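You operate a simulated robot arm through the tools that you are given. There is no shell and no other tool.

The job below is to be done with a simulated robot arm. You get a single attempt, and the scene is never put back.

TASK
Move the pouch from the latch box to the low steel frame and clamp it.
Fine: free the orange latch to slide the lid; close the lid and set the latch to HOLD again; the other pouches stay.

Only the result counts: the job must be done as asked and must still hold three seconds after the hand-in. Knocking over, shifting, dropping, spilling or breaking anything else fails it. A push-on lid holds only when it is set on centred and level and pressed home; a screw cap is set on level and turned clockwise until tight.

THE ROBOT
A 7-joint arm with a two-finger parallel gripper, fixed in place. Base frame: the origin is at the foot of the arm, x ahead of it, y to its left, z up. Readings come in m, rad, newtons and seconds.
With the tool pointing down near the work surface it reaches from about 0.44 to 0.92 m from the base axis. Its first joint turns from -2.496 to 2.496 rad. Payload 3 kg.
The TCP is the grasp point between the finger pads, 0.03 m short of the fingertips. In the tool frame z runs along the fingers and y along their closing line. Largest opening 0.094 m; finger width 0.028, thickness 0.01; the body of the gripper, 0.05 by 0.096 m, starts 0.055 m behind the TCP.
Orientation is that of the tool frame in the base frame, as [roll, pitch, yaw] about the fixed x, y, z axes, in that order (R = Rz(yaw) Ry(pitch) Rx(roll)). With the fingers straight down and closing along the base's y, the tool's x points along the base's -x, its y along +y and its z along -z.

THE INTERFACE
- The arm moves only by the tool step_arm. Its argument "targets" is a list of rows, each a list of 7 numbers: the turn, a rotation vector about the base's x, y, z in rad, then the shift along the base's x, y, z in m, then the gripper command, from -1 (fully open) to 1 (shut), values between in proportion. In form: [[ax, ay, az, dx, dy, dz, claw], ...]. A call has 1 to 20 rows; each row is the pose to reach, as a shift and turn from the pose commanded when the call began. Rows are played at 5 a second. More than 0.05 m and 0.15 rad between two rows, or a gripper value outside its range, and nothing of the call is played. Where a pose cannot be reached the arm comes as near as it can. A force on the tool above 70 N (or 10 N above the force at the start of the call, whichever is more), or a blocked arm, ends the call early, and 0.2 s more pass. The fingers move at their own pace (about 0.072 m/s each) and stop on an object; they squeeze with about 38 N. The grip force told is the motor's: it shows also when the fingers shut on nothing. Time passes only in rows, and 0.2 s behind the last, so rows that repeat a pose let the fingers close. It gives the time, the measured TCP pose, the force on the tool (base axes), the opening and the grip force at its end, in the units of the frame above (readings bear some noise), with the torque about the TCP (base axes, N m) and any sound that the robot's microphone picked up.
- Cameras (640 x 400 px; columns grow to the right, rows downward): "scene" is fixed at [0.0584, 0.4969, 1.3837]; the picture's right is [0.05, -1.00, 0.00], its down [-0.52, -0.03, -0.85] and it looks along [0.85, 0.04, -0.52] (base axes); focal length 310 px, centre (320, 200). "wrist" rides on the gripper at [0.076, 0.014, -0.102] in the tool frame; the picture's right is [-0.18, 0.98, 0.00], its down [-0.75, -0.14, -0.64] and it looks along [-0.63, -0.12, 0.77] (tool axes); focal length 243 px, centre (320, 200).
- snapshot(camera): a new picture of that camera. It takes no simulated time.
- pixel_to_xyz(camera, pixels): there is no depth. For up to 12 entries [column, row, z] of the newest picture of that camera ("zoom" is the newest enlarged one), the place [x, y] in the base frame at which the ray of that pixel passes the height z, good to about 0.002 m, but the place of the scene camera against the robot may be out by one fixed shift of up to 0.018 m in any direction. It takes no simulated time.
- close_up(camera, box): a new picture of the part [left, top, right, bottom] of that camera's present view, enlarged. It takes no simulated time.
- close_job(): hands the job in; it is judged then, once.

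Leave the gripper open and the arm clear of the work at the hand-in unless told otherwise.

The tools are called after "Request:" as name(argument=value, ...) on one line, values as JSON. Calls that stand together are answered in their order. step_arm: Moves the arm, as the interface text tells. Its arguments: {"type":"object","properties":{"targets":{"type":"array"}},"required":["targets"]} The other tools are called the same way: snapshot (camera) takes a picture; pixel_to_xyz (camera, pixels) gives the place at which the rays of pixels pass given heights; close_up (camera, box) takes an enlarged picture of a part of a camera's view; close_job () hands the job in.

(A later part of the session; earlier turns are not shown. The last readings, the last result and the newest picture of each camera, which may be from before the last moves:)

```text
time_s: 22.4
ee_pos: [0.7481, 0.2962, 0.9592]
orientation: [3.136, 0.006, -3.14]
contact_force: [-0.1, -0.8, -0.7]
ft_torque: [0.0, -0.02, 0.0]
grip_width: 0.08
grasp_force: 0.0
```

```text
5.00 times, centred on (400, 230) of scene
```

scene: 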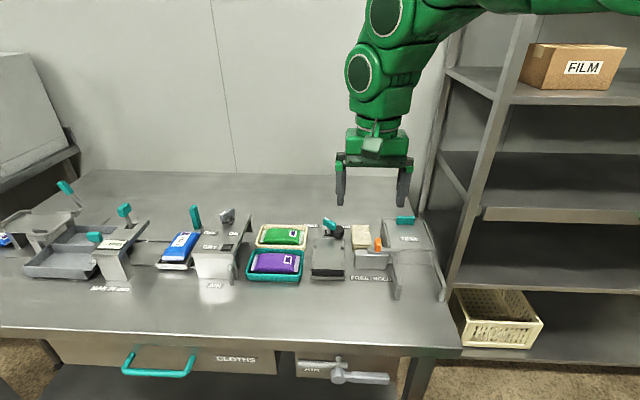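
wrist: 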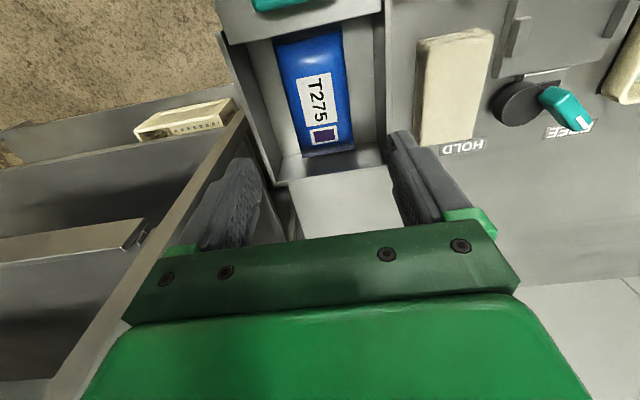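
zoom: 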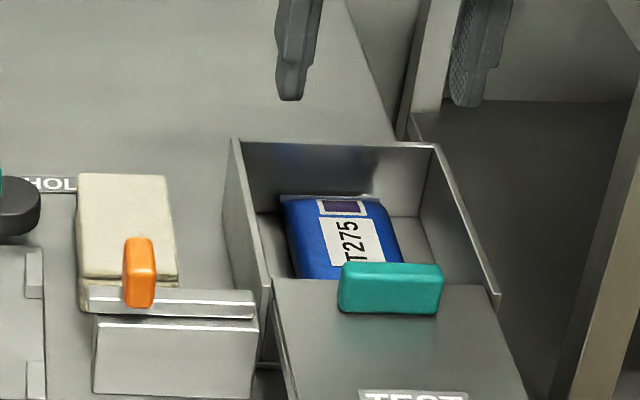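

I enlarge the far end of the pouch to see how much gap there is to the far wall (wrist columns 260-400, rows 110-200).

Request:
close_up(camera="wrist", box=[260, 110, 390, 195])

Request:
close_up(camera="scene", box=[380, 210, 440, 248])

```text
4.71 times, centred on (325, 152) of wrist
```

zoom: 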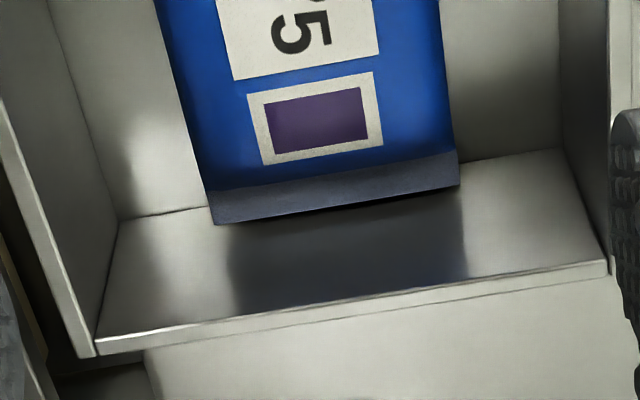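

```text
10.53 times, centred on (410, 229) of scene
```

zoom: 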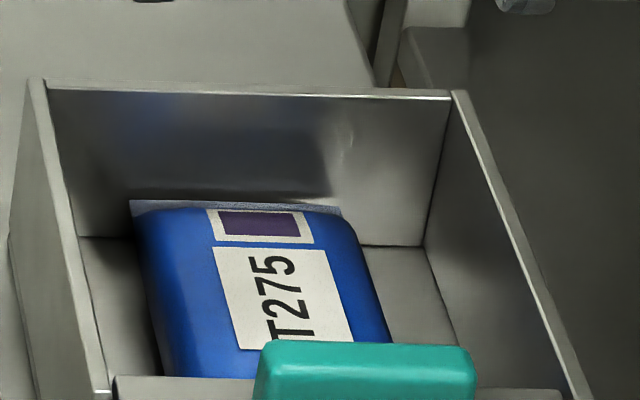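

The pouch nearly fills the box; its near flap ends right at the lid's edge, so I want the lid a bit further open before lifting. I go back to the handle (0.659, 0.2945, 0.891), grip and pull up to 0.012 m more, watching the force.

Request:
step_arm(targets=[[0, 0, 0, -0.03, -0.001, 0, -0.6], [0, 0, 0, -0.06, -0.0015, 0, -0.5], [0, 0, 0, -0.089, -0.0015, 0, -0.5], [0, 0, 0, -0.089, -0.0015, -0.03, -0.5], [0, 0, 0, -0.089, -0.0015, -0.055, -0.5], [0, 0, 0, -0.089, -0.0015, -0.068, -0.5], [0, 0, 0, -0.089, -0.0015, -0.068, 1], [0, 0, 0, -0.089, -0.0015, -0.068, 1], [0, 0, 0, -0.089, -0.0015, -0.068, 1], [0, 0, 0, -0.089, -0.0015, -0.068, 1]])

Request:
snapshot(camera="wrist")

```text
time_s: 24.6
ee_pos: [0.6576, 0.2939, 0.8914]
orientation: [3.137, 0.006, -3.139]
contact_force: [-1.3, 55.5, -13.7]
ft_torque: [0.79, -0.02, 0.63]
grip_width: 0.0499
grasp_force: 45.2
```

```text
taken
```

wrist: 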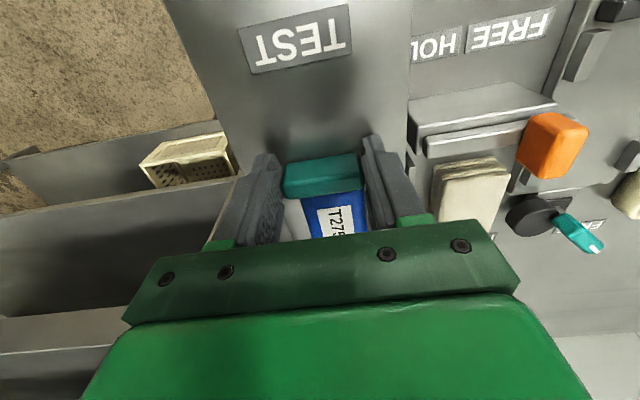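

A side force of 55 N shows I am ~1-2 mm off in y. I relax by shifting +y 1.5 mm before pulling.

Request:
step_arm(targets=[[0, 0, 0, 0, 0.001, 0, 1], [0, 0, 0, 0, 0.0015, 0, 1], [0, 0, 0, 0, 0.0015, 0, 1]])

```text
time_s: 25.4
ee_pos: [0.6569, 0.2941, 0.8936]
orientation: [3.137, 0.005, 3.141]
contact_force: [9.0, 51.4, -19.6]
ft_torque: [0.63, -0.26, 0.39]
grip_width: 0.0497
grasp_force: 45.2
```

Still 51 N sideways; I shift a further 2.5 mm in +y and 1 mm down.

Request:
step_arm(targets=[[0, 0, 0, 0, 0.001, -0.0005, 1], [0, 0, 0, 0, 0.0025, -0.001, 1], [0, 0, 0, 0, 0.0025, -0.001, 1]])

```text
time_s: 26.2
ee_pos: [0.6578, 0.295, 0.8919]
orientation: [3.138, 0.006, 3.14]
contact_force: [2.8, 10.5, 17.4]
ft_torque: [-0.25, 0.48, -0.08]
grip_width: 0.0499
grasp_force: 45.2
```

Forces are small now. I pull the lid −x slowly by up to 0.012 m.

Request:
step_arm(targets=[[0, 0, 0, -0.003, 0.0003, 0, 1], [0, 0, 0, -0.006, 0.0005, 0, 1], [0, 0, 0, -0.009, 0.0005, 0, 1], [0, 0, 0, -0.012, 0.0005, 0, 1], [0, 0, 0, -0.012, 0.0005, 0, 1]])

Request:
close_up(camera="scene", box=[350, 200, 450, 300])

```text
time_s: 27.4
ee_pos: [0.6448, 0.2941, 0.8906]
orientation: [3.141, 0.005, -3.141]
contact_force: [47.8, -40.6, 3.5]
ft_torque: [-0.86, -0.92, 0.08]
grip_width: 0.0496
grasp_force: 45.4
```

```text
4.00 times, centred on (400, 250) of scene
```

zoom: 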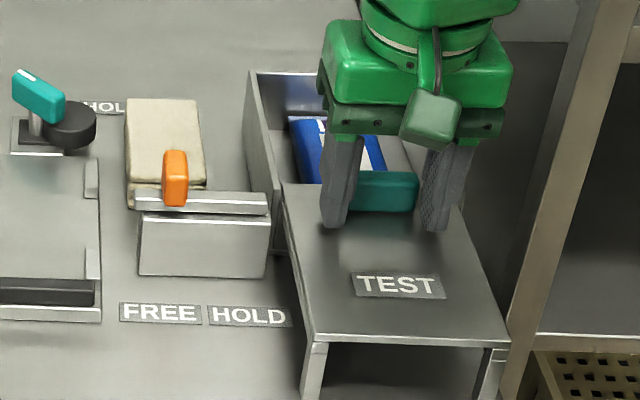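

A 48 N reaction in x: the lid met its end stop about 0.012 m further on. I relax the push, release and rise, moving back over the pouch.

Request:
step_arm(targets=[[0, 0, 0, 0.0025, -0.0015, 0, 1], [0, 0, 0, 0.0025, -0.002, 0, 1], [0, 0, 0, 0.0025, -0.002, 0, -0.5], [0, 0, 0, 0.0025, -0.002, 0, -0.5], [0, 0, 0, 0.0025, -0.002, 0.03, -0.5], [0, 0, 0, 0.0025, -0.002, 0.065, -0.7], [0, 0, 0, 0.04, -0.001, 0.07, -0.7], [0, 0, 0, 0.08, 0, 0.07, -0.7], [0, 0, 0, 0.1, 0.001, 0.07, -0.7], [0, 0, 0, 0.1, 0.001, 0.07, -0.7]])

Request:
snapshot(camera="wrist")

Request:
close_up(camera="wrist", box=[220, 0, 400, 110])

Request:
close_up(camera="scene", box=[350, 200, 450, 300])

```text
time_s: 29.6
ee_pos: [0.7443, 0.2969, 0.9601]
orientation: [3.138, 0.003, 3.139]
contact_force: [0.4, -0.1, 0.4]
ft_torque: [-0.03, 0.03, 0.03]
grip_width: 0.0799
grasp_force: 0.0
```

```text
taken
```

wrist: 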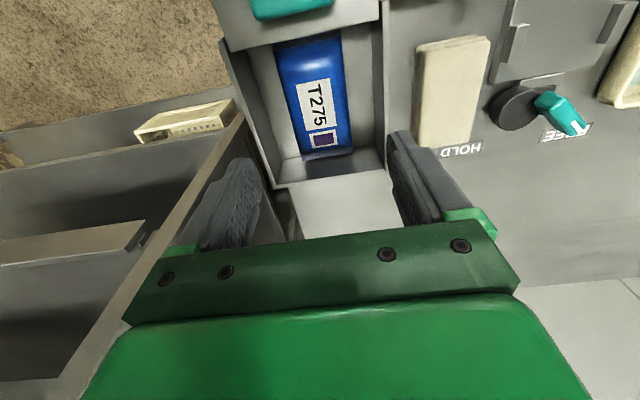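

```text
3.56 times, centred on (310, 55) of wrist
```

zoom: 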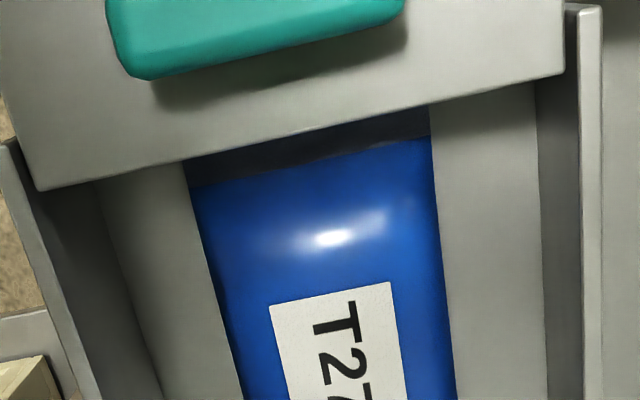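

```text
4.00 times, centred on (400, 250) of scene
```

zoom: 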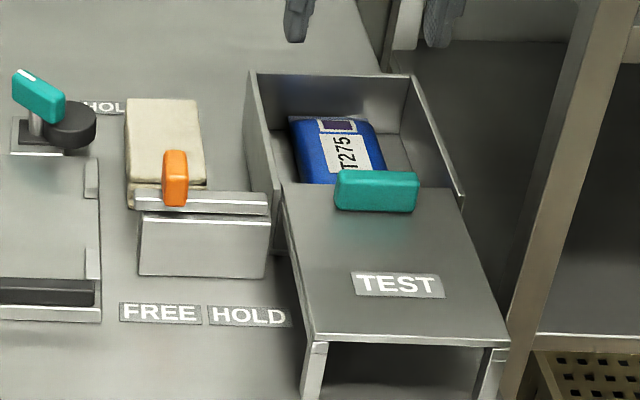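

I measure the lid's edge (307,37) at z 0.85, the pouch's near seal boundary and ends.

Request:
pixel_to_xyz(camera="wrist", pixels=[[307.2, 37.3, 0.85], [307.2, 37.3, 0.845], [307.2, 37.3, 0.82], [307.2, 44.5, 0.82], [325, 151, 0.82], [302, 158, 0.82], [352, 149, 0.82], [378, 20, 0.85]])

Request:
close_up(camera="wrist", box=[260, 110, 390, 195])

```text
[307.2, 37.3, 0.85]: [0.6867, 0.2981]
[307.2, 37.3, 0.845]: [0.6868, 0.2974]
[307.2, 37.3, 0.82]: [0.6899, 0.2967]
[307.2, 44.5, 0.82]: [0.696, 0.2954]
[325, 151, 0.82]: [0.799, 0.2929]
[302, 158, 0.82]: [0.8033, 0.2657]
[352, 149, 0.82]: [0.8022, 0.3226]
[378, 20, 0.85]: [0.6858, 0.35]
```

```text
4.71 times, centred on (325, 152) of wrist
```

zoom: 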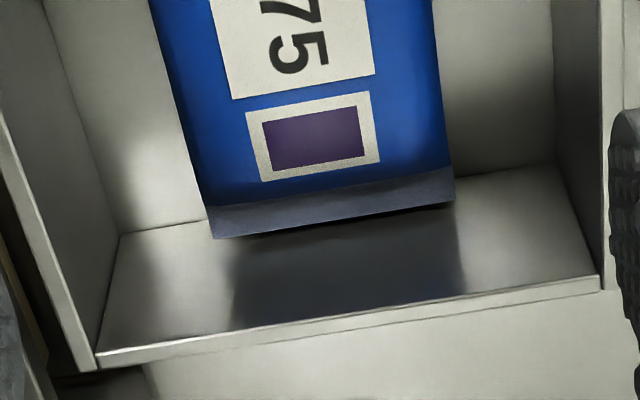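

The lid is at its end stop with its edge at x ≈ 0.687; the pouch spans x ≈ 0.6875-0.803, y ≈ 0.266-0.323. I lower between box walls and pouch in steps, to tip height ≈ 0.85 first.

Request:
step_arm(targets=[[0, 0, 0, 0.0005, -0.002, -0.03, -0.7], [0, 0, 0, 0.0005, -0.002, -0.06, -0.7], [0, 0, 0, 0.0005, -0.002, -0.08, -0.7], [0, 0, 0, 0.0005, -0.002, -0.08, -0.7]])

Request:
snapshot(camera="wrist")

Request:
close_up(camera="scene", box=[370, 190, 450, 260])

```text
time_s: 30.6
ee_pos: [0.7429, 0.2949, 0.8812]
orientation: [3.136, 0.007, -3.141]
contact_force: [0.3, 0.3, 0.1]
ft_torque: [0.0, -0.04, 0.0]
grip_width: 0.0799
grasp_force: 0.1
```

```text
taken
```

wrist: 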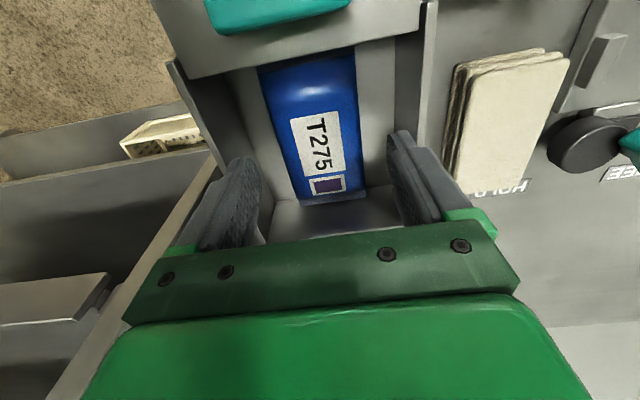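

```text
5.71 times, centred on (410, 225) of scene
```

zoom: 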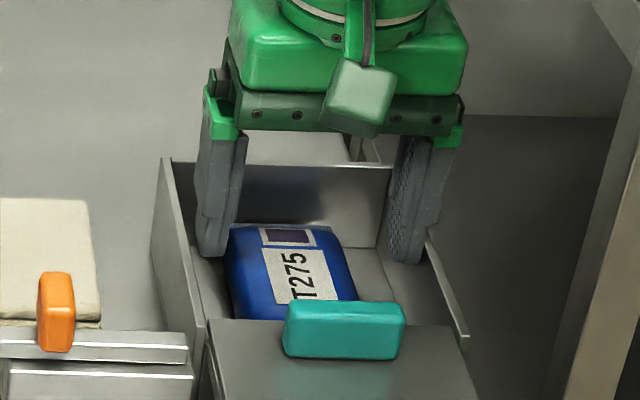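

Both fingers are inside the walls. I lower the rest slowly to TCP z ≈ 0.842.

Request:
step_arm(targets=[[0, 0, 0, 0.001, 0, -0.01, -0.7], [0, 0, 0, 0.001, 0, -0.02, -0.7], [0, 0, 0, 0.001, 0, -0.03, -0.7], [0, 0, 0, 0.001, 0, -0.038, -0.7], [0, 0, 0, 0.001, 0, -0.038, -0.7]])

Request:
snapshot(camera="wrist")

Request:
close_up(camera="scene", box=[370, 190, 450, 260])

```text
time_s: 31.8
ee_pos: [0.7449, 0.2946, 0.843]
orientation: [3.135, 0.006, -3.141]
contact_force: [0.2, 0.6, -0.1]
ft_torque: [0.02, 0.0, 0.02]
grip_width: 0.0802
grasp_force: 0.1
```

```text
taken
```

wrist: 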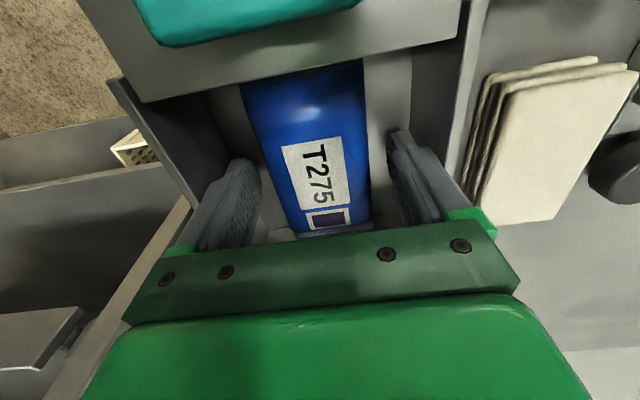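

```text
5.71 times, centred on (410, 225) of scene
```

zoom: 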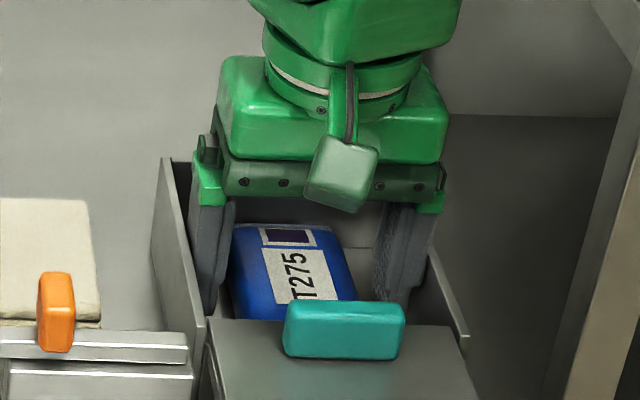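

No contact. I close on the pouch.

Request:
step_arm(targets=[[0, 0, 0, 0, 0, -0.001, 0], [0, 0, 0, 0, 0, -0.001, 1], [0, 0, 0, 0, 0, -0.001, 1], [0, 0, 0, 0, 0, -0.001, 1]])

Request:
snapshot(camera="wrist")

```text
time_s: 32.8
ee_pos: [0.746, 0.2952, 0.8425]
orientation: [3.136, 0.005, -3.141]
contact_force: [-1.6, -2.0, 11.2]
ft_torque: [-0.13, 0.16, 0.04]
grip_width: 0.0592
grasp_force: 38.0
```

```text
taken
```

wrist: 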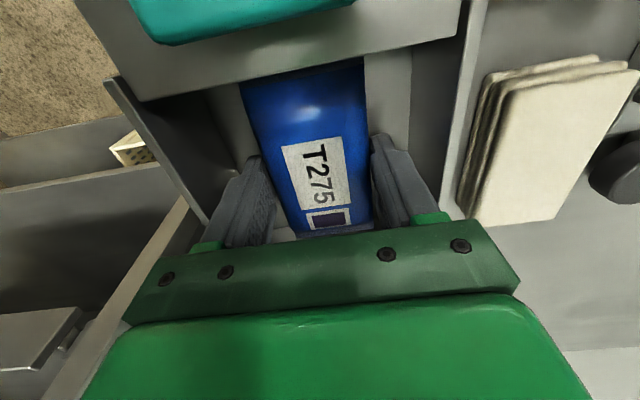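

The pouch is held (0.059 m). I lift a little with a 2 mm shift away from the lid's edge and look.

Request:
step_arm(targets=[[0, 0, 0, 0, 0, 0.004, 1], [0, 0, 0, 0.002, 0, 0.008, 1], [0, 0, 0, 0.002, 0, 0.014, 1], [0, 0, 0, 0.002, 0, 0.02, 1]])

Request:
snapshot(camera="wrist")

Request:
close_up(camera="scene", box=[370, 190, 450, 260])

```text
time_s: 33.8
ee_pos: [0.7484, 0.2971, 0.862]
orientation: [3.137, 0.007, -3.141]
contact_force: [0.3, -0.8, -1.3]
ft_torque: [-0.01, 0.01, -0.01]
grip_width: 0.0591
grasp_force: 38.3
```

```text
taken
```

wrist: 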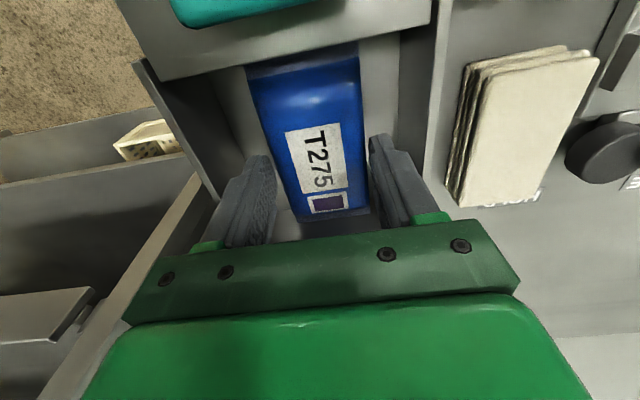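

```text
5.71 times, centred on (410, 225) of scene
```

zoom: 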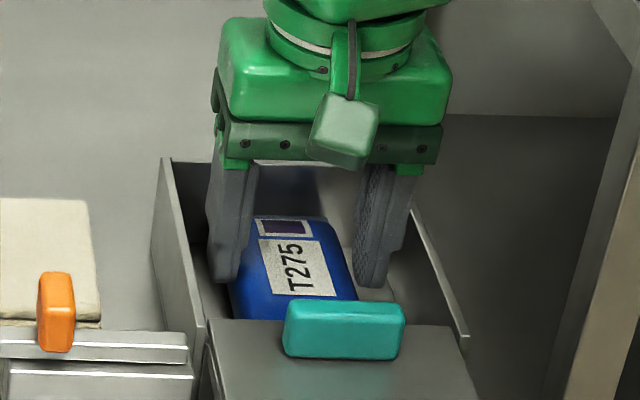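

The pouch seems to have risen less than the fingers. I look closely before continuing.

Request:
close_up(camera="wrist", box=[220, 30, 420, 240])

Request:
close_up(camera="scene", box=[388, 215, 432, 245])

```text
1.90 times, centred on (320, 135) of wrist
```

zoom: 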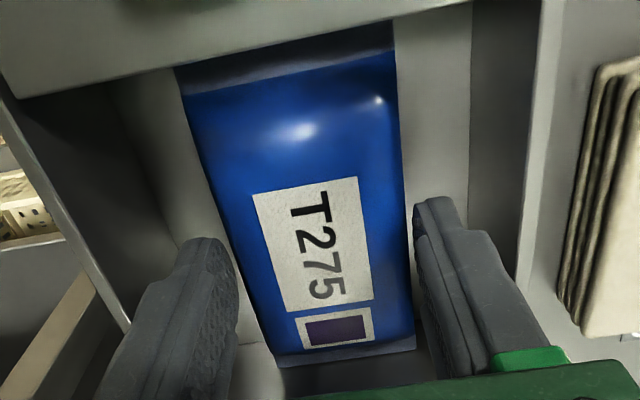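

```text
13.33 times, centred on (410, 230) of scene
```

zoom: 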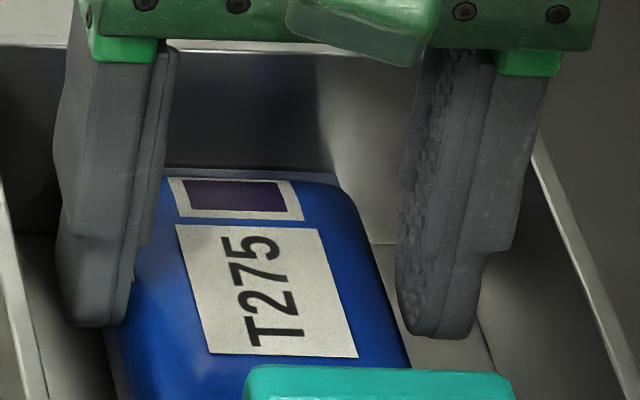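

The fingers slid up along the pouch's rounded sides (it rose only ~4 mm): the grip was too high on it. I lower again, open, go down until the tips nearly touch the box floor, and grip again.

Request:
step_arm(targets=[[0, 0, 0, 0, 0, -0.01, 1], [0, 0, 0, 0, 0, -0.019, 1], [0, 0, 0, 0, 0, -0.019, 0], [0, 0, 0, 0, 0, -0.019, -0.65], [0, 0, 0, 0, 0, -0.019, -0.65], [0, 0, 0, 0, -0.001, -0.022, -0.65], [0, 0, 0, 0, -0.001, -0.025, -0.65], [0, 0, 0, 0, -0.001, -0.025, -0.65]])

Request:
snapshot(camera="wrist")

Request:
close_up(camera="scene", box=[388, 215, 432, 245])

```text
time_s: 35.6
ee_pos: [0.7476, 0.2959, 0.8365]
orientation: [3.136, 0.005, -3.142]
contact_force: [0.8, -1.1, -0.3]
ft_torque: [-0.03, -0.02, -0.01]
grip_width: 0.0776
grasp_force: 0.1
```

```text
taken
```

wrist: 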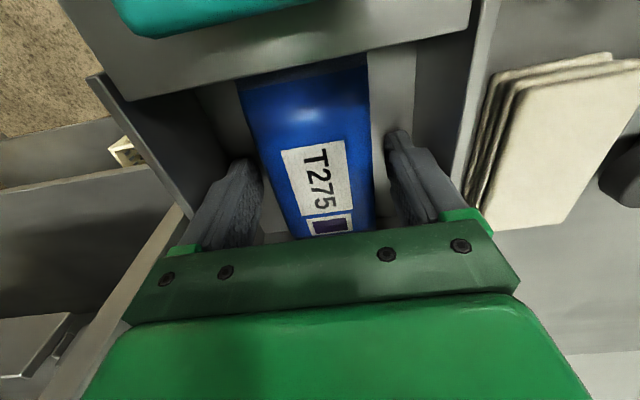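

```text
13.33 times, centred on (410, 230) of scene
```

zoom: 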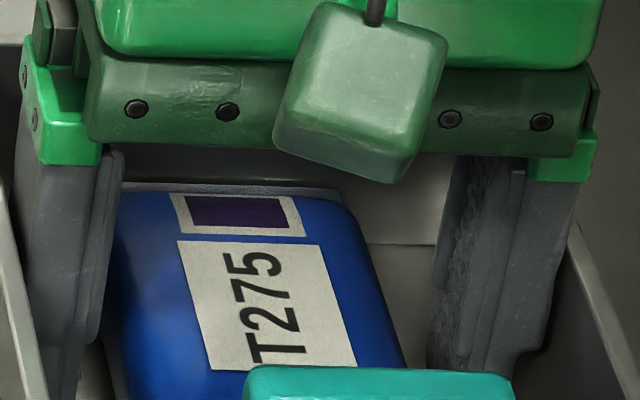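

Still no contact at tip height ≈ 0.8065. I go 2 mm lower and close.

Request:
step_arm(targets=[[0, 0, 0, 0, 0, -0.002, -0.65], [0, 0, 0, 0, 0, -0.002, 0], [0, 0, 0, 0, 0, -0.002, 1], [0, 0, 0, 0, 0, -0.002, 1], [0, 0, 0, 0, 0, -0.002, 1], [0, 0, 0, 0, 0, -0.002, 1]])

```text
time_s: 37.0
ee_pos: [0.7496, 0.2949, 0.8359]
orientation: [3.136, 0.008, 3.141]
contact_force: [17.2, -11.0, 42.2]
ft_torque: [-0.84, -0.13, 0.45]
grip_width: 0.0623
grasp_force: 38.4
```

Width 0.062 now, with some vertical reaction. I lift 8 mm and compare.

Request:
step_arm(targets=[[0, 0, 0, 0, 0, 0.002, 1], [0, 0, 0, 0, 0, 0.004, 1], [0, 0, 0, 0, 0, 0.006, 1], [0, 0, 0, 0, 0, 0.01, 1]])

Request:
snapshot(camera="wrist")

Request:
close_up(camera="scene", box=[388, 215, 432, 245])

```text
time_s: 38.0
ee_pos: [0.7464, 0.2952, 0.8442]
orientation: [3.139, 0.004, 3.14]
contact_force: [0.4, 0.2, -0.7]
ft_torque: [0.0, 0.01, -0.01]
grip_width: 0.0594
grasp_force: 38.1
```

```text
taken
```

wrist: 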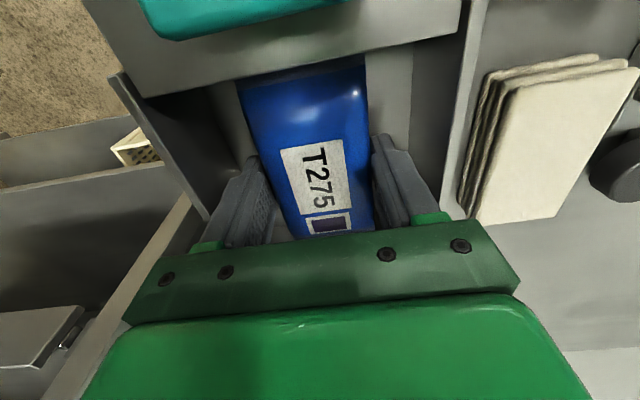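

```text
13.33 times, centred on (410, 230) of scene
```

zoom: 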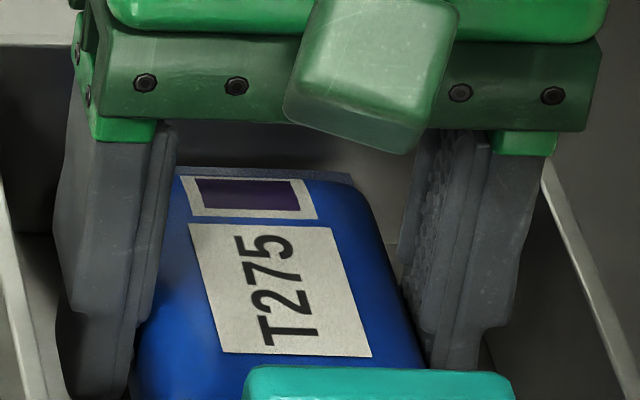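

In the wrist picture the pouch stays fixed relative to the hand this time. I lift further 15 mm and compare again.

Request:
step_arm(targets=[[0, 0, 0, 0.001, 0, 0.004, 1], [0, 0, 0, 0.001, 0, 0.008, 1], [0, 0, 0, 0.001, 0, 0.012, 1], [0, 0, 0, 0.001, 0, 0.015, 1]])

Request:
snapshot(camera="wrist")

Request:
close_up(camera="scene", box=[388, 215, 432, 245])

```text
time_s: 39.0
ee_pos: [0.7488, 0.2944, 0.861]
orientation: [3.135, 0.006, -3.14]
contact_force: [0.1, 1.0, -1.6]
ft_torque: [0.03, 0.02, 0.03]
grip_width: 0.0593
grasp_force: 37.5
```

```text
taken
```

wrist: 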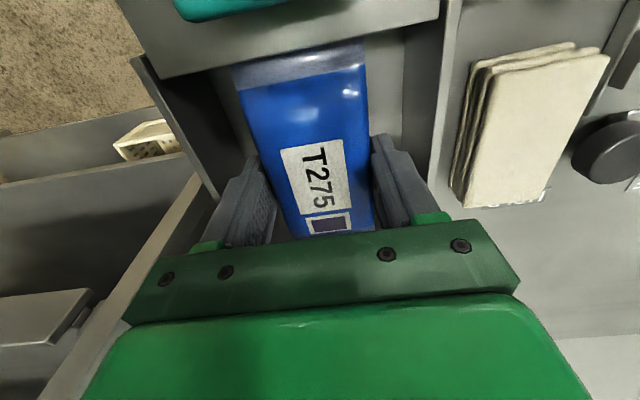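

```text
13.33 times, centred on (410, 230) of scene
```

zoom: 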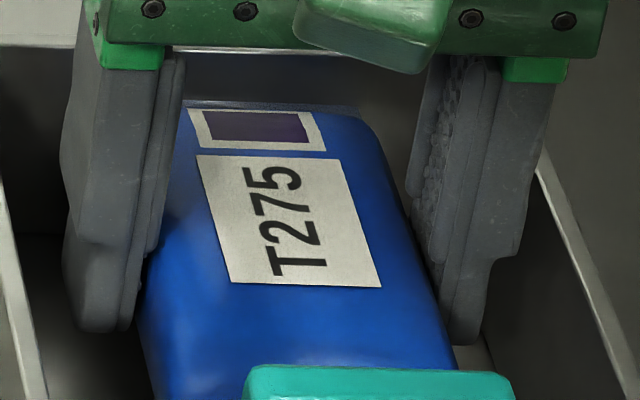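

The pouch is held firmly now. I measure where its near seal edge is relative to the hand, (300,54) at z ≈ 0.845.

Request:
pixel_to_xyz(camera="wrist", pixels=[[300, 54, 0.845], [236, 66, 0.845], [364, 42, 0.845], [244, 92, 0.845], [364, 72, 0.845], [300, 62, 0.845]])

Request:
close_up(camera="wrist", box=[220, 30, 380, 140])

```text
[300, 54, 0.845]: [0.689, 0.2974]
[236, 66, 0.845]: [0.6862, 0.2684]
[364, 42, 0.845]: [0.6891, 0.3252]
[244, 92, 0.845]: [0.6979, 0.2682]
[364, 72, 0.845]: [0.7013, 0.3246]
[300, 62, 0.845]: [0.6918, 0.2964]
```

```text
3.64 times, centred on (300, 85) of wrist
```

zoom: 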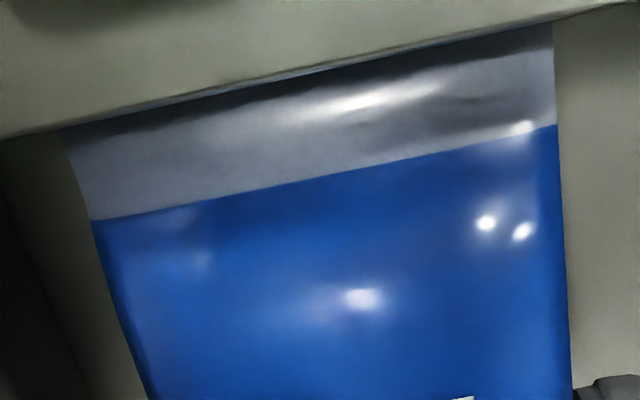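

The seal's edge sits visually right at the lid's edge. I shift the pouch 3 mm further in +x before lifting and look again.

Request:
step_arm(targets=[[0, 0, 0, 0.0015, 0, 0, 1], [0, 0, 0, 0.003, 0, 0, 1], [0, 0, 0, 0.003, 0, 0, 1]])

Request:
close_up(camera="wrist", box=[220, 30, 380, 140])

Request:
close_up(camera="scene", box=[388, 215, 432, 245])

```text
time_s: 39.8
ee_pos: [0.7504, 0.2956, 0.8586]
orientation: [3.139, 0.001, -3.139]
contact_force: [-37.4, -1.0, 1.4]
ft_torque: [-0.06, 0.49, -0.02]
grip_width: 0.0594
grasp_force: 37.9
```

```text
3.64 times, centred on (300, 85) of wrist
```

zoom: 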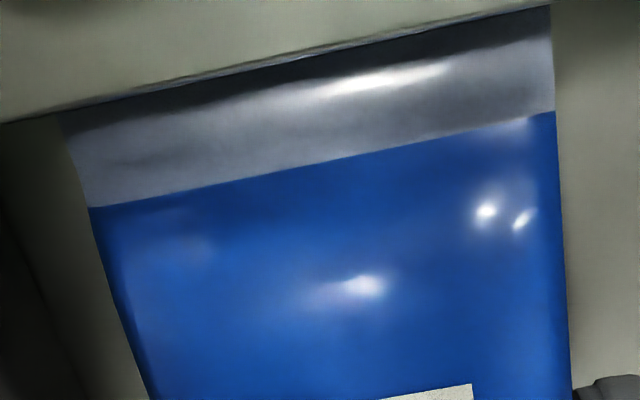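

```text
13.33 times, centred on (410, 230) of scene
```

zoom: 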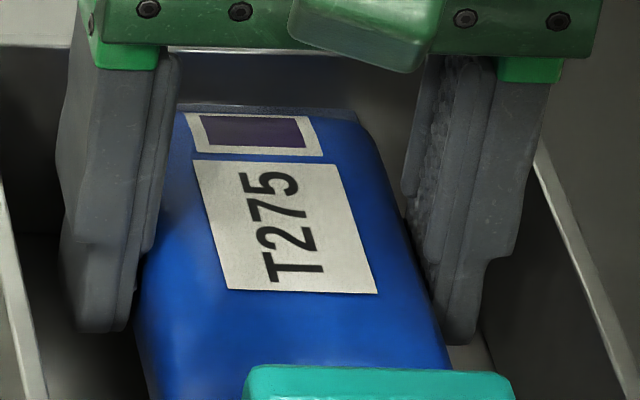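

37 N in x: the pouch is against the far wall, so it cannot simply go straight up past the lid's edge. I back off and tilt the pouch (far end up, about 0.3 rad about y), keeping its centre, so the near end ducks away from the lid.

Request:
step_arm(targets=[[0, 0, 0, -0.002, 0, 0, 1], [0, -0.08, 0, -0.0032, 0, 0.001, 1], [0, -0.16, 0, -0.0044, 0, 0.002, 1], [0, -0.24, 0, -0.0056, 0, 0.003, 1], [0, -0.3, 0, -0.0064, 0, 0.004, 1], [0, -0.3, 0, -0.0064, 0, 0.004, 1]])

Request:
snapshot(camera="wrist")

Request:
close_up(camera="scene", box=[380, 205, 440, 250])

```text
time_s: 41.2
ee_pos: [0.7451, 0.2951, 0.8628]
orientation: [3.136, 0.307, -3.141]
contact_force: [-1.1, 0.5, -1.2]
ft_torque: [-0.02, 0.02, 0.02]
grip_width: 0.0595
grasp_force: 38.4
```

```text
taken
```

wrist: 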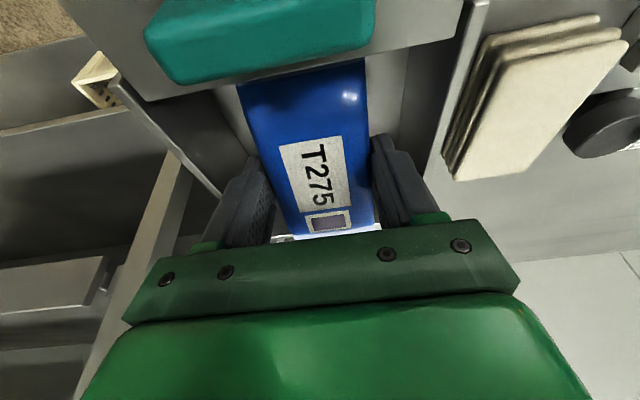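

```text
8.89 times, centred on (410, 228) of scene
```

zoom: 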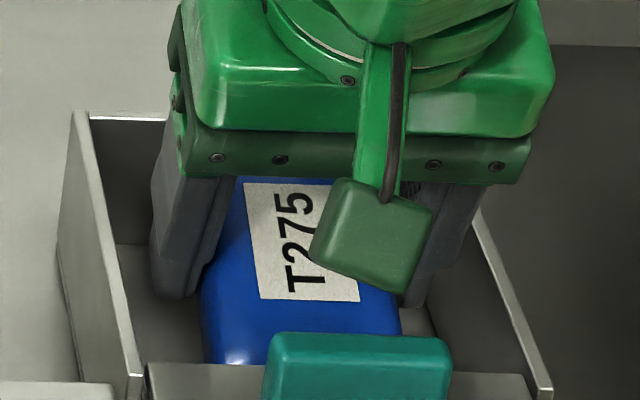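

No forces, and the pouch tilted with the hand. Now I move it +x and up alternately so the near end clears the lid while the far end passes over the wall.

Request:
step_arm(targets=[[0, 0, 0, 0.004, 0, 0, 1], [0, 0, 0, 0.006, 0, 0.004, 1], [0, 0, 0, 0.01, 0, 0.008, 1], [0, 0, 0, 0.012, 0, 0.013, 1], [0, 0, 0, 0.012, 0, 0.013, 1]])

Request:
snapshot(camera="wrist")

Request:
close_up(camera="scene", box=[380, 205, 440, 250])

```text
time_s: 42.4
ee_pos: [0.7576, 0.2955, 0.8775]
orientation: [3.136, 0.304, -3.141]
contact_force: [-0.1, 0.1, -0.6]
ft_torque: [0.01, 0.0, 0.01]
grip_width: 0.0593
grasp_force: 38.4
```

```text
taken
```

wrist: 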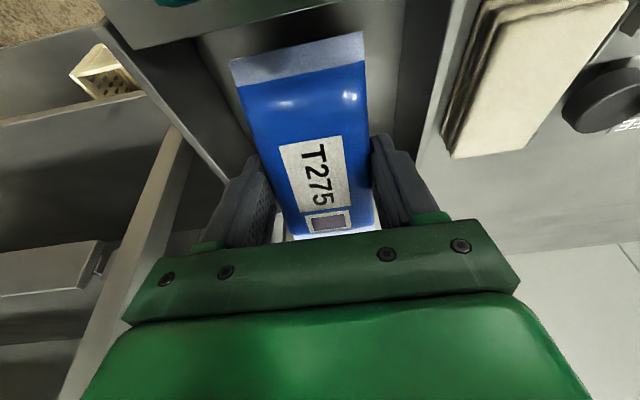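

```text
8.89 times, centred on (410, 228) of scene
```

zoom: 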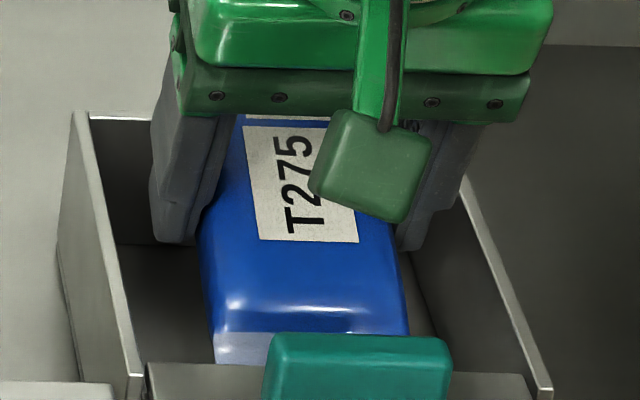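

The near seal is clear of the lid. I lift to about z = 1.0 and level the pouch again on the way.

Request:
step_arm(targets=[[0, 0, 0, 0, 0, 0.02, 1], [0, 0, 0, 0, 0, 0.045, 1], [0, 0, 0, 0, 0, 0.075, 1], [0, 0.08, 0, 0, 0, 0.1, 1], [0, 0.16, 0, 0, 0, 0.115, 1], [0, 0.24, 0, 0, 0, 0.12, 1], [0, 0.3, 0, 0, 0, 0.12, 1], [0, 0.3, 0, 0, 0, 0.12, 1]])

Request:
snapshot(camera="wrist")

Request:
snapshot(camera="scene")

```text
time_s: 44.2
ee_pos: [0.757, 0.295, 0.9965]
orientation: [3.139, 0.005, -3.141]
contact_force: [0.2, 0.1, -0.5]
ft_torque: [0.0, 0.0, 0.01]
grip_width: 0.0594
grasp_force: 38.3
```

```text
taken
```

wrist: 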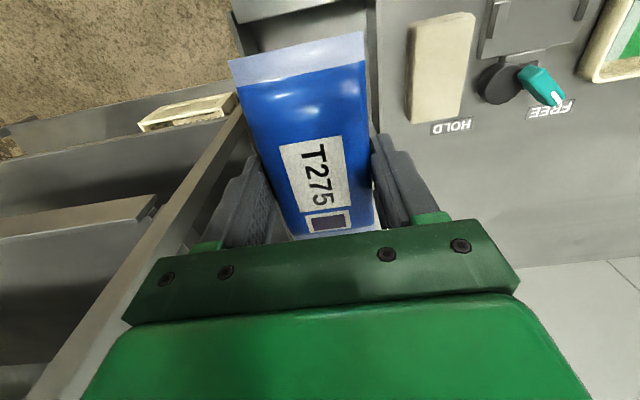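

```text
taken
```

scene: 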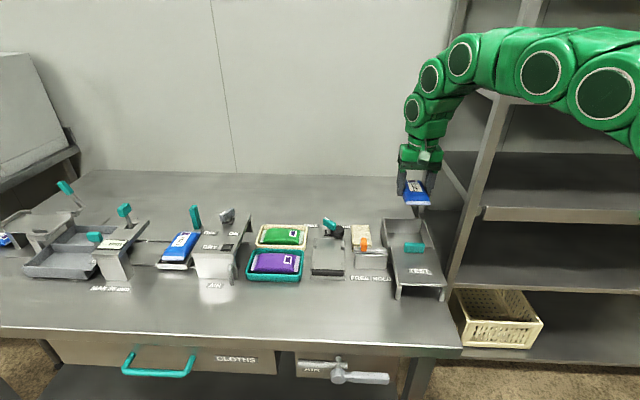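

Pouch held level. I measure its near edge and side edges at z ≈ 0.982, relative to the hand at (0.757, 0.295).

Request:
pixel_to_xyz(camera="wrist", pixels=[[229, 59, 0.982], [364, 32, 0.982], [241, 85, 0.982], [365, 62, 0.982], [229, 59, 0.975], [364, 32, 0.975], [296, 231, 0.975], [345, 225, 0.975]])

Request:
close_up(camera="scene", box=[385, 160, 445, 210])

```text
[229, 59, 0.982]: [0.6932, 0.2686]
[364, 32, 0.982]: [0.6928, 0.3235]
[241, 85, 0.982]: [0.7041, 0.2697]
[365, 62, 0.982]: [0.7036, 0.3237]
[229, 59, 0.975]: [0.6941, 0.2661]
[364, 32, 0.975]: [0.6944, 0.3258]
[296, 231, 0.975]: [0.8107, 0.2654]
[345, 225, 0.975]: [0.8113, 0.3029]
```

```text
8.00 times, centred on (415, 185) of scene
```

zoom: 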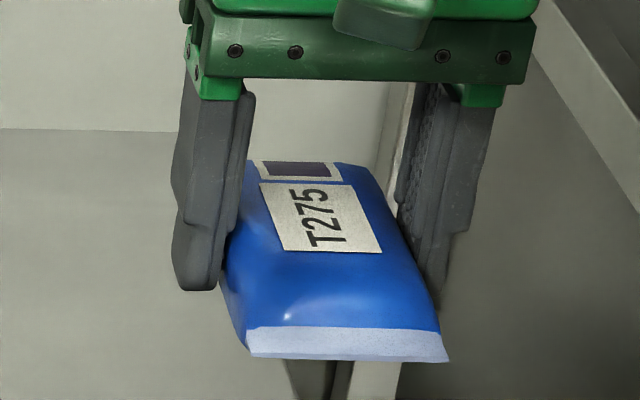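

Pouch mid-plane is ≈ 0.0215 below the TCP, near edge 0.063 behind it. Target: near edge ≈ 0.626, just off the jaw (0.623), pouch centred at y ≈ 0.510, so TCP ≈ (0.689, 0.510). I carry it there at this height.

Request:
step_arm(targets=[[0, 0, 0, -0.011, 0.036, 0, 1], [0, 0, 0, -0.022, 0.072, 0, 1], [0, 0, 0, -0.034, 0.108, 0, 1], [0, 0, 0, -0.046, 0.144, 0, 1], [0, 0, 0, -0.058, 0.18, 0, 1], [0, 0, 0, -0.068, 0.215, 0, 1], [0, 0, 0, -0.068, 0.215, 0, 1]])

Request:
snapshot(camera="wrist")

Request:
close_up(camera="scene", box=[290, 170, 390, 290])

```text
time_s: 45.8
ee_pos: [0.688, 0.5081, 0.9966]
orientation: [3.136, 0.005, 3.141]
contact_force: [0.1, 0.2, -1.3]
ft_torque: [0.0, -0.01, -0.01]
grip_width: 0.0593
grasp_force: 37.5
```

```text
taken
```

wrist: 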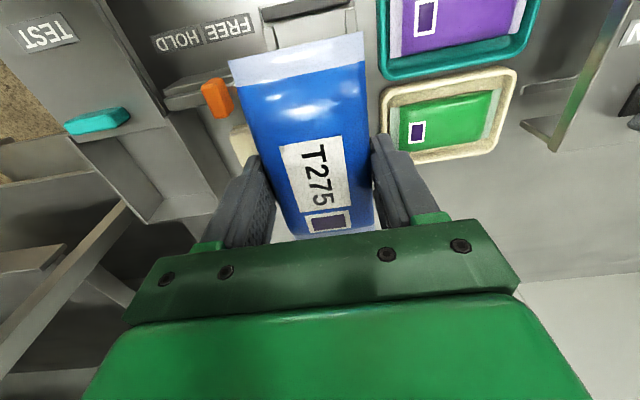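

```text
3.33 times, centred on (340, 230) of scene
```

zoom: 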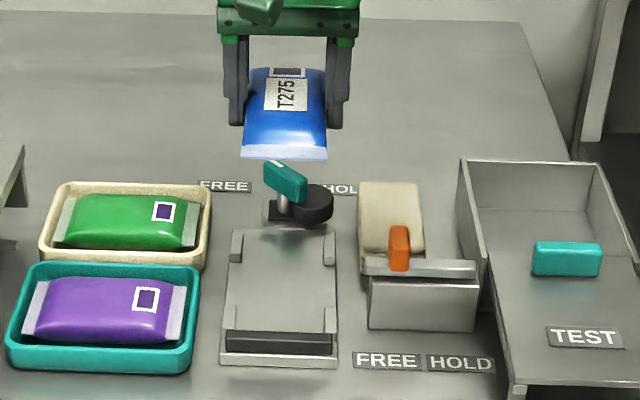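

I enlarge the top part to see the jaw (columns 250-380, rows 0-80) and align.

Request:
close_up(camera="wrist", box=[250, 0, 378, 80])

```text
5.00 times, centred on (314, 40) of wrist
```

zoom: 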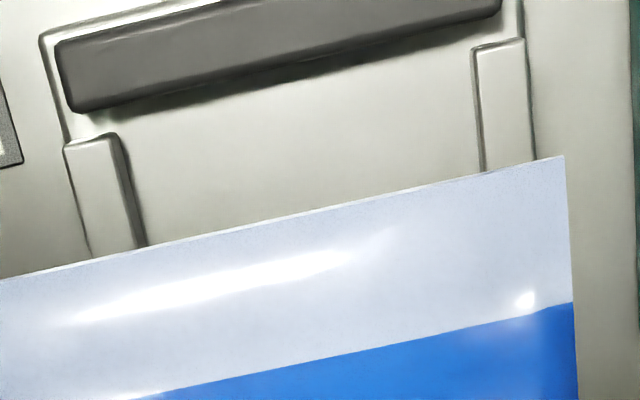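

Request:
pixel_to_xyz(camera="zoom", pixels=[[75, 110, 0.825], [500, 14, 0.825], [75, 110, 0.815], [145, 245, 0.81], [482, 170, 0.81], [120, 135, 0.82], [475, 48, 0.82], [60, 40, 0.825], [0, 277, 0.975], [563, 156, 0.975]])

```text
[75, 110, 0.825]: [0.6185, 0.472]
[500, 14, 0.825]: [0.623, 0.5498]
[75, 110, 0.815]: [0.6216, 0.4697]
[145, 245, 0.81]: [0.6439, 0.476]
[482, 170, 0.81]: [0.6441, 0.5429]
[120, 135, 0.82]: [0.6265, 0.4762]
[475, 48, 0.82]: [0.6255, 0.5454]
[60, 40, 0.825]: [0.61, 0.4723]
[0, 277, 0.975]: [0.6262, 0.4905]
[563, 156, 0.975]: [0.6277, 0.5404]
```

Jaw face at x ≈ 0.621, stubs' inner faces y ≈ 0.476 and 0.5435; the pouch now spans y 0.481-0.540, near edge 0.627. I shift 2 mm toward the jaw and lower to just above the frame.

Request:
step_arm(targets=[[0, 0, 0, -0.002, -0.0005, -0.04, 1], [0, 0, 0, -0.002, -0.0005, -0.08, 1], [0, 0, 0, -0.002, -0.0005, -0.115, 1], [0, 0, 0, -0.002, -0.0005, -0.13, 1], [0, 0, 0, -0.002, -0.0005, -0.13, 1]])

Request:
snapshot(camera="wrist")

Request:
close_up(camera="scene", box=[300, 205, 372, 285])

```text
time_s: 47.0
ee_pos: [0.6856, 0.5079, 0.8666]
orientation: [3.138, 0.006, -3.142]
contact_force: [-0.2, 0.0, -1.1]
ft_torque: [0.02, -0.01, 0.02]
grip_width: 0.0592
grasp_force: 37.2
```

```text
taken
```

wrist: 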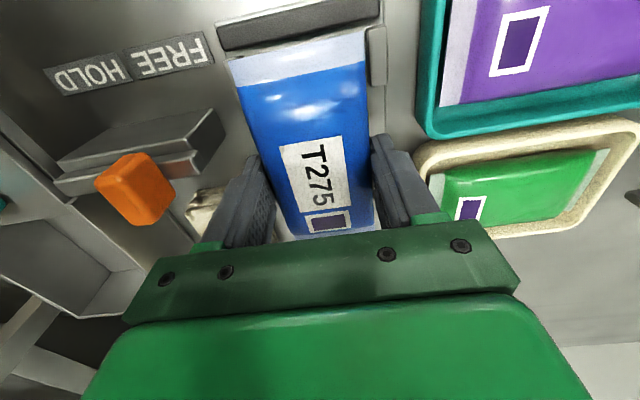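

```text
5.00 times, centred on (336, 245) of scene
```

zoom: 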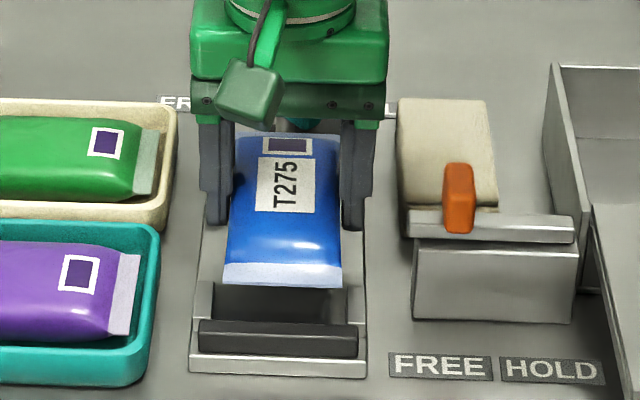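

Request:
close_up(camera="wrist", box=[210, 0, 400, 120])

Request:
pixel_to_xyz(camera="wrist", pixels=[[229, 58, 0.845], [364, 32, 0.845], [230, 50, 0.82], [380, 14, 0.82], [370, 28, 0.815], [370, 85, 0.815]])

```text
3.33 times, centred on (305, 60) of wrist
```

zoom: 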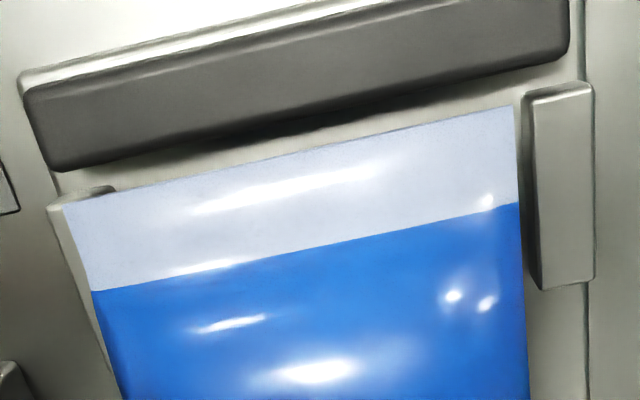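

```text
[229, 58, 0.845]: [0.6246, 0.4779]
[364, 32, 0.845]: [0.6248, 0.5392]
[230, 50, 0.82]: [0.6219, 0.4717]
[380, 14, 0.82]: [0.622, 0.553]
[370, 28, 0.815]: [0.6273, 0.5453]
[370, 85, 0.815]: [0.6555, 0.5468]
```

Near edge 0.6247 (jaw 0.622); y centre 0.5085, so I shift +1.5 mm in y and lower slowly until it rests (expected TCP ≈ 0.843).

Request:
step_arm(targets=[[0, 0, 0, 0, 0.0015, -0.006, 1], [0, 0, 0, 0, 0.0015, -0.012, 1], [0, 0, 0, 0, 0.0015, -0.016, 1], [0, 0, 0, 0, 0.0015, -0.02, 1], [0, 0, 0, 0, 0.0015, -0.02, 1]])

Request:
close_up(camera="scene", box=[300, 205, 372, 285])

Request:
close_up(camera="wrist", box=[210, 0, 400, 120])

```text
time_s: 48.2
ee_pos: [0.6895, 0.5109, 0.8476]
orientation: [3.137, 0.006, -3.141]
contact_force: [-0.2, -0.4, -1.1]
ft_torque: [-0.02, -0.02, -0.01]
grip_width: 0.0592
grasp_force: 38.1
```

```text
5.00 times, centred on (336, 245) of scene
```

zoom: 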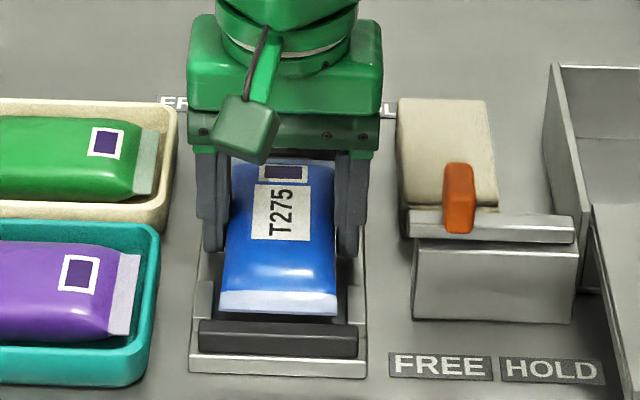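

```text
3.33 times, centred on (305, 60) of wrist
```

zoom: 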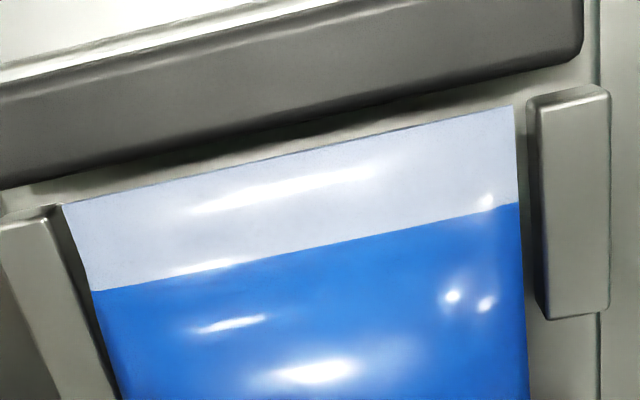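

The right stub shows a larger gap than the left, so I shift +1 mm in y and lower in 2 mm steps.

Request:
step_arm(targets=[[0, 0, 0, 0, 0.001, 0, 1], [0, 0, 0, 0, 0.001, -0.002, 1], [0, 0, 0, 0, 0.001, -0.004, 1], [0, 0, 0, 0, 0.001, -0.005, 1]])

Request:
close_up(camera="wrist", box=[210, 0, 400, 120])

```text
time_s: 49.2
ee_pos: [0.6883, 0.5122, 0.8444]
orientation: [3.136, 0.008, -3.141]
contact_force: [-5.3, -8.8, 39.7]
ft_torque: [-0.73, 0.89, 0.11]
grip_width: 0.0594
grasp_force: 38.0
```

```text
3.33 times, centred on (305, 60) of wrist
```

zoom: 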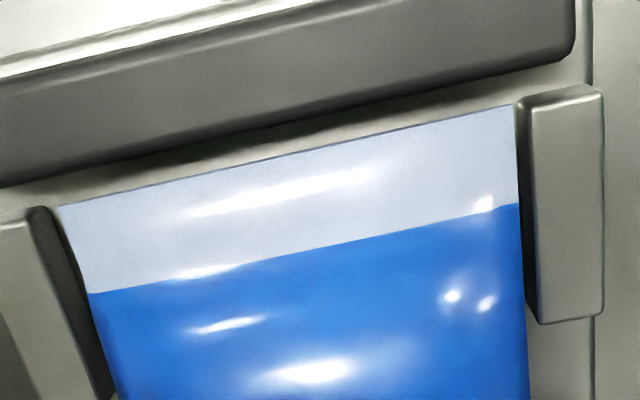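

The pouch has touched down (40 N). I relax 1 mm, open to about 0.08 m, and lift straight up.

Request:
step_arm(targets=[[0, 0, 0, 0, 0, 0.0015, 1], [0, 0, 0, 0, 0, 0.0015, 0], [0, 0, 0, 0, 0, 0.0015, -0.6], [0, 0, 0, 0, 0, 0.0015, -0.6], [0, 0, 0, 0, 0, 0.02, -0.6], [0, 0, 0, 0, 0, 0.05, -0.6], [0, 0, 0, 0, 0, 0.09, -0.6], [0, 0, 0, -0.02, 0, 0.13, -0.6], [0, 0, 0, -0.03, 0, 0.17, -1], [0, 0, 0, -0.03, 0, 0.17, -1]])

Request:
snapshot(camera="wrist")

Request:
close_up(camera="wrist", box=[250, 20, 410, 210])

Request:
close_up(camera="scene", box=[300, 205, 372, 285])

```text
time_s: 51.4
ee_pos: [0.6552, 0.5102, 1.0115]
orientation: [3.137, 0.007, 3.141]
contact_force: [1.6, 0.8, 0.6]
ft_torque: [0.0, 0.03, 0.04]
grip_width: 0.094
grasp_force: 0.0
```

```text
taken
```

wrist: 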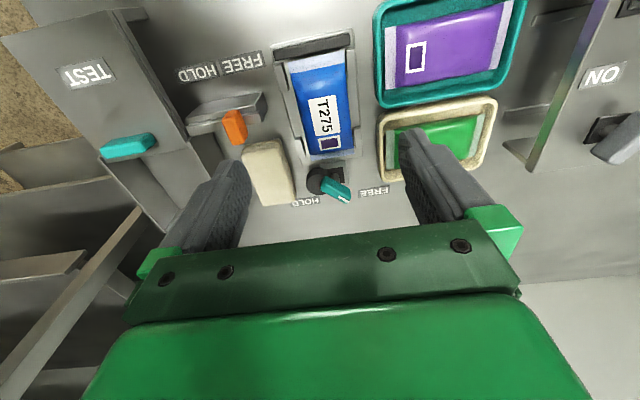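

```text
2.11 times, centred on (330, 115) of wrist
```

zoom: 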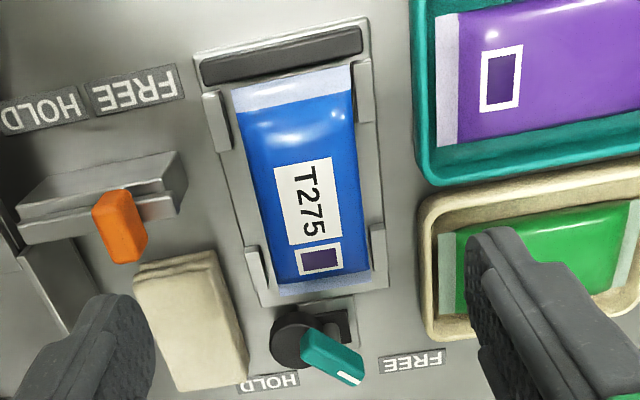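

```text
5.00 times, centred on (336, 245) of scene
```

zoom: 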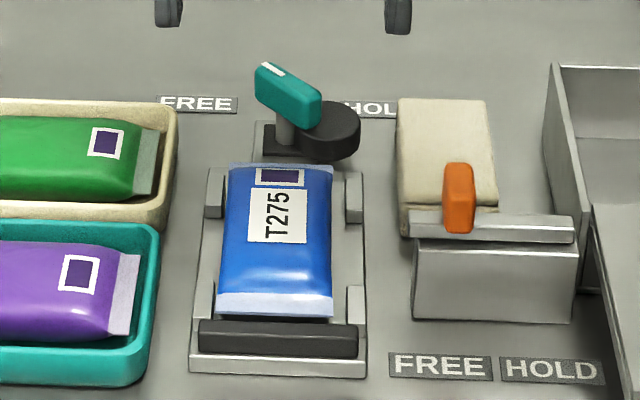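

The pouch sits in the frame. Next the clamp lever: I take a close look at it from here for triangulation.

Request:
close_up(camera="wrist", box=[295, 155, 375, 205])

```text
8.00 times, centred on (335, 180) of wrist
```

zoom: 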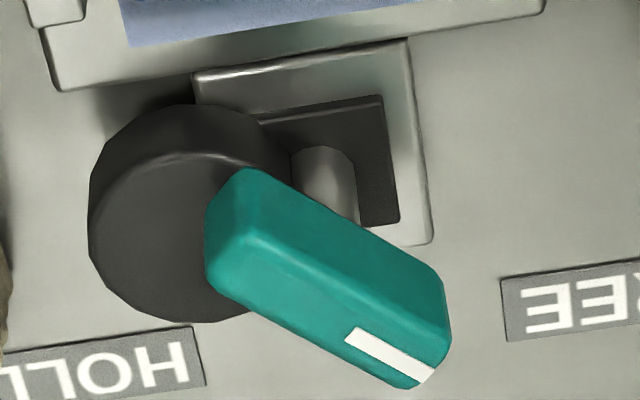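

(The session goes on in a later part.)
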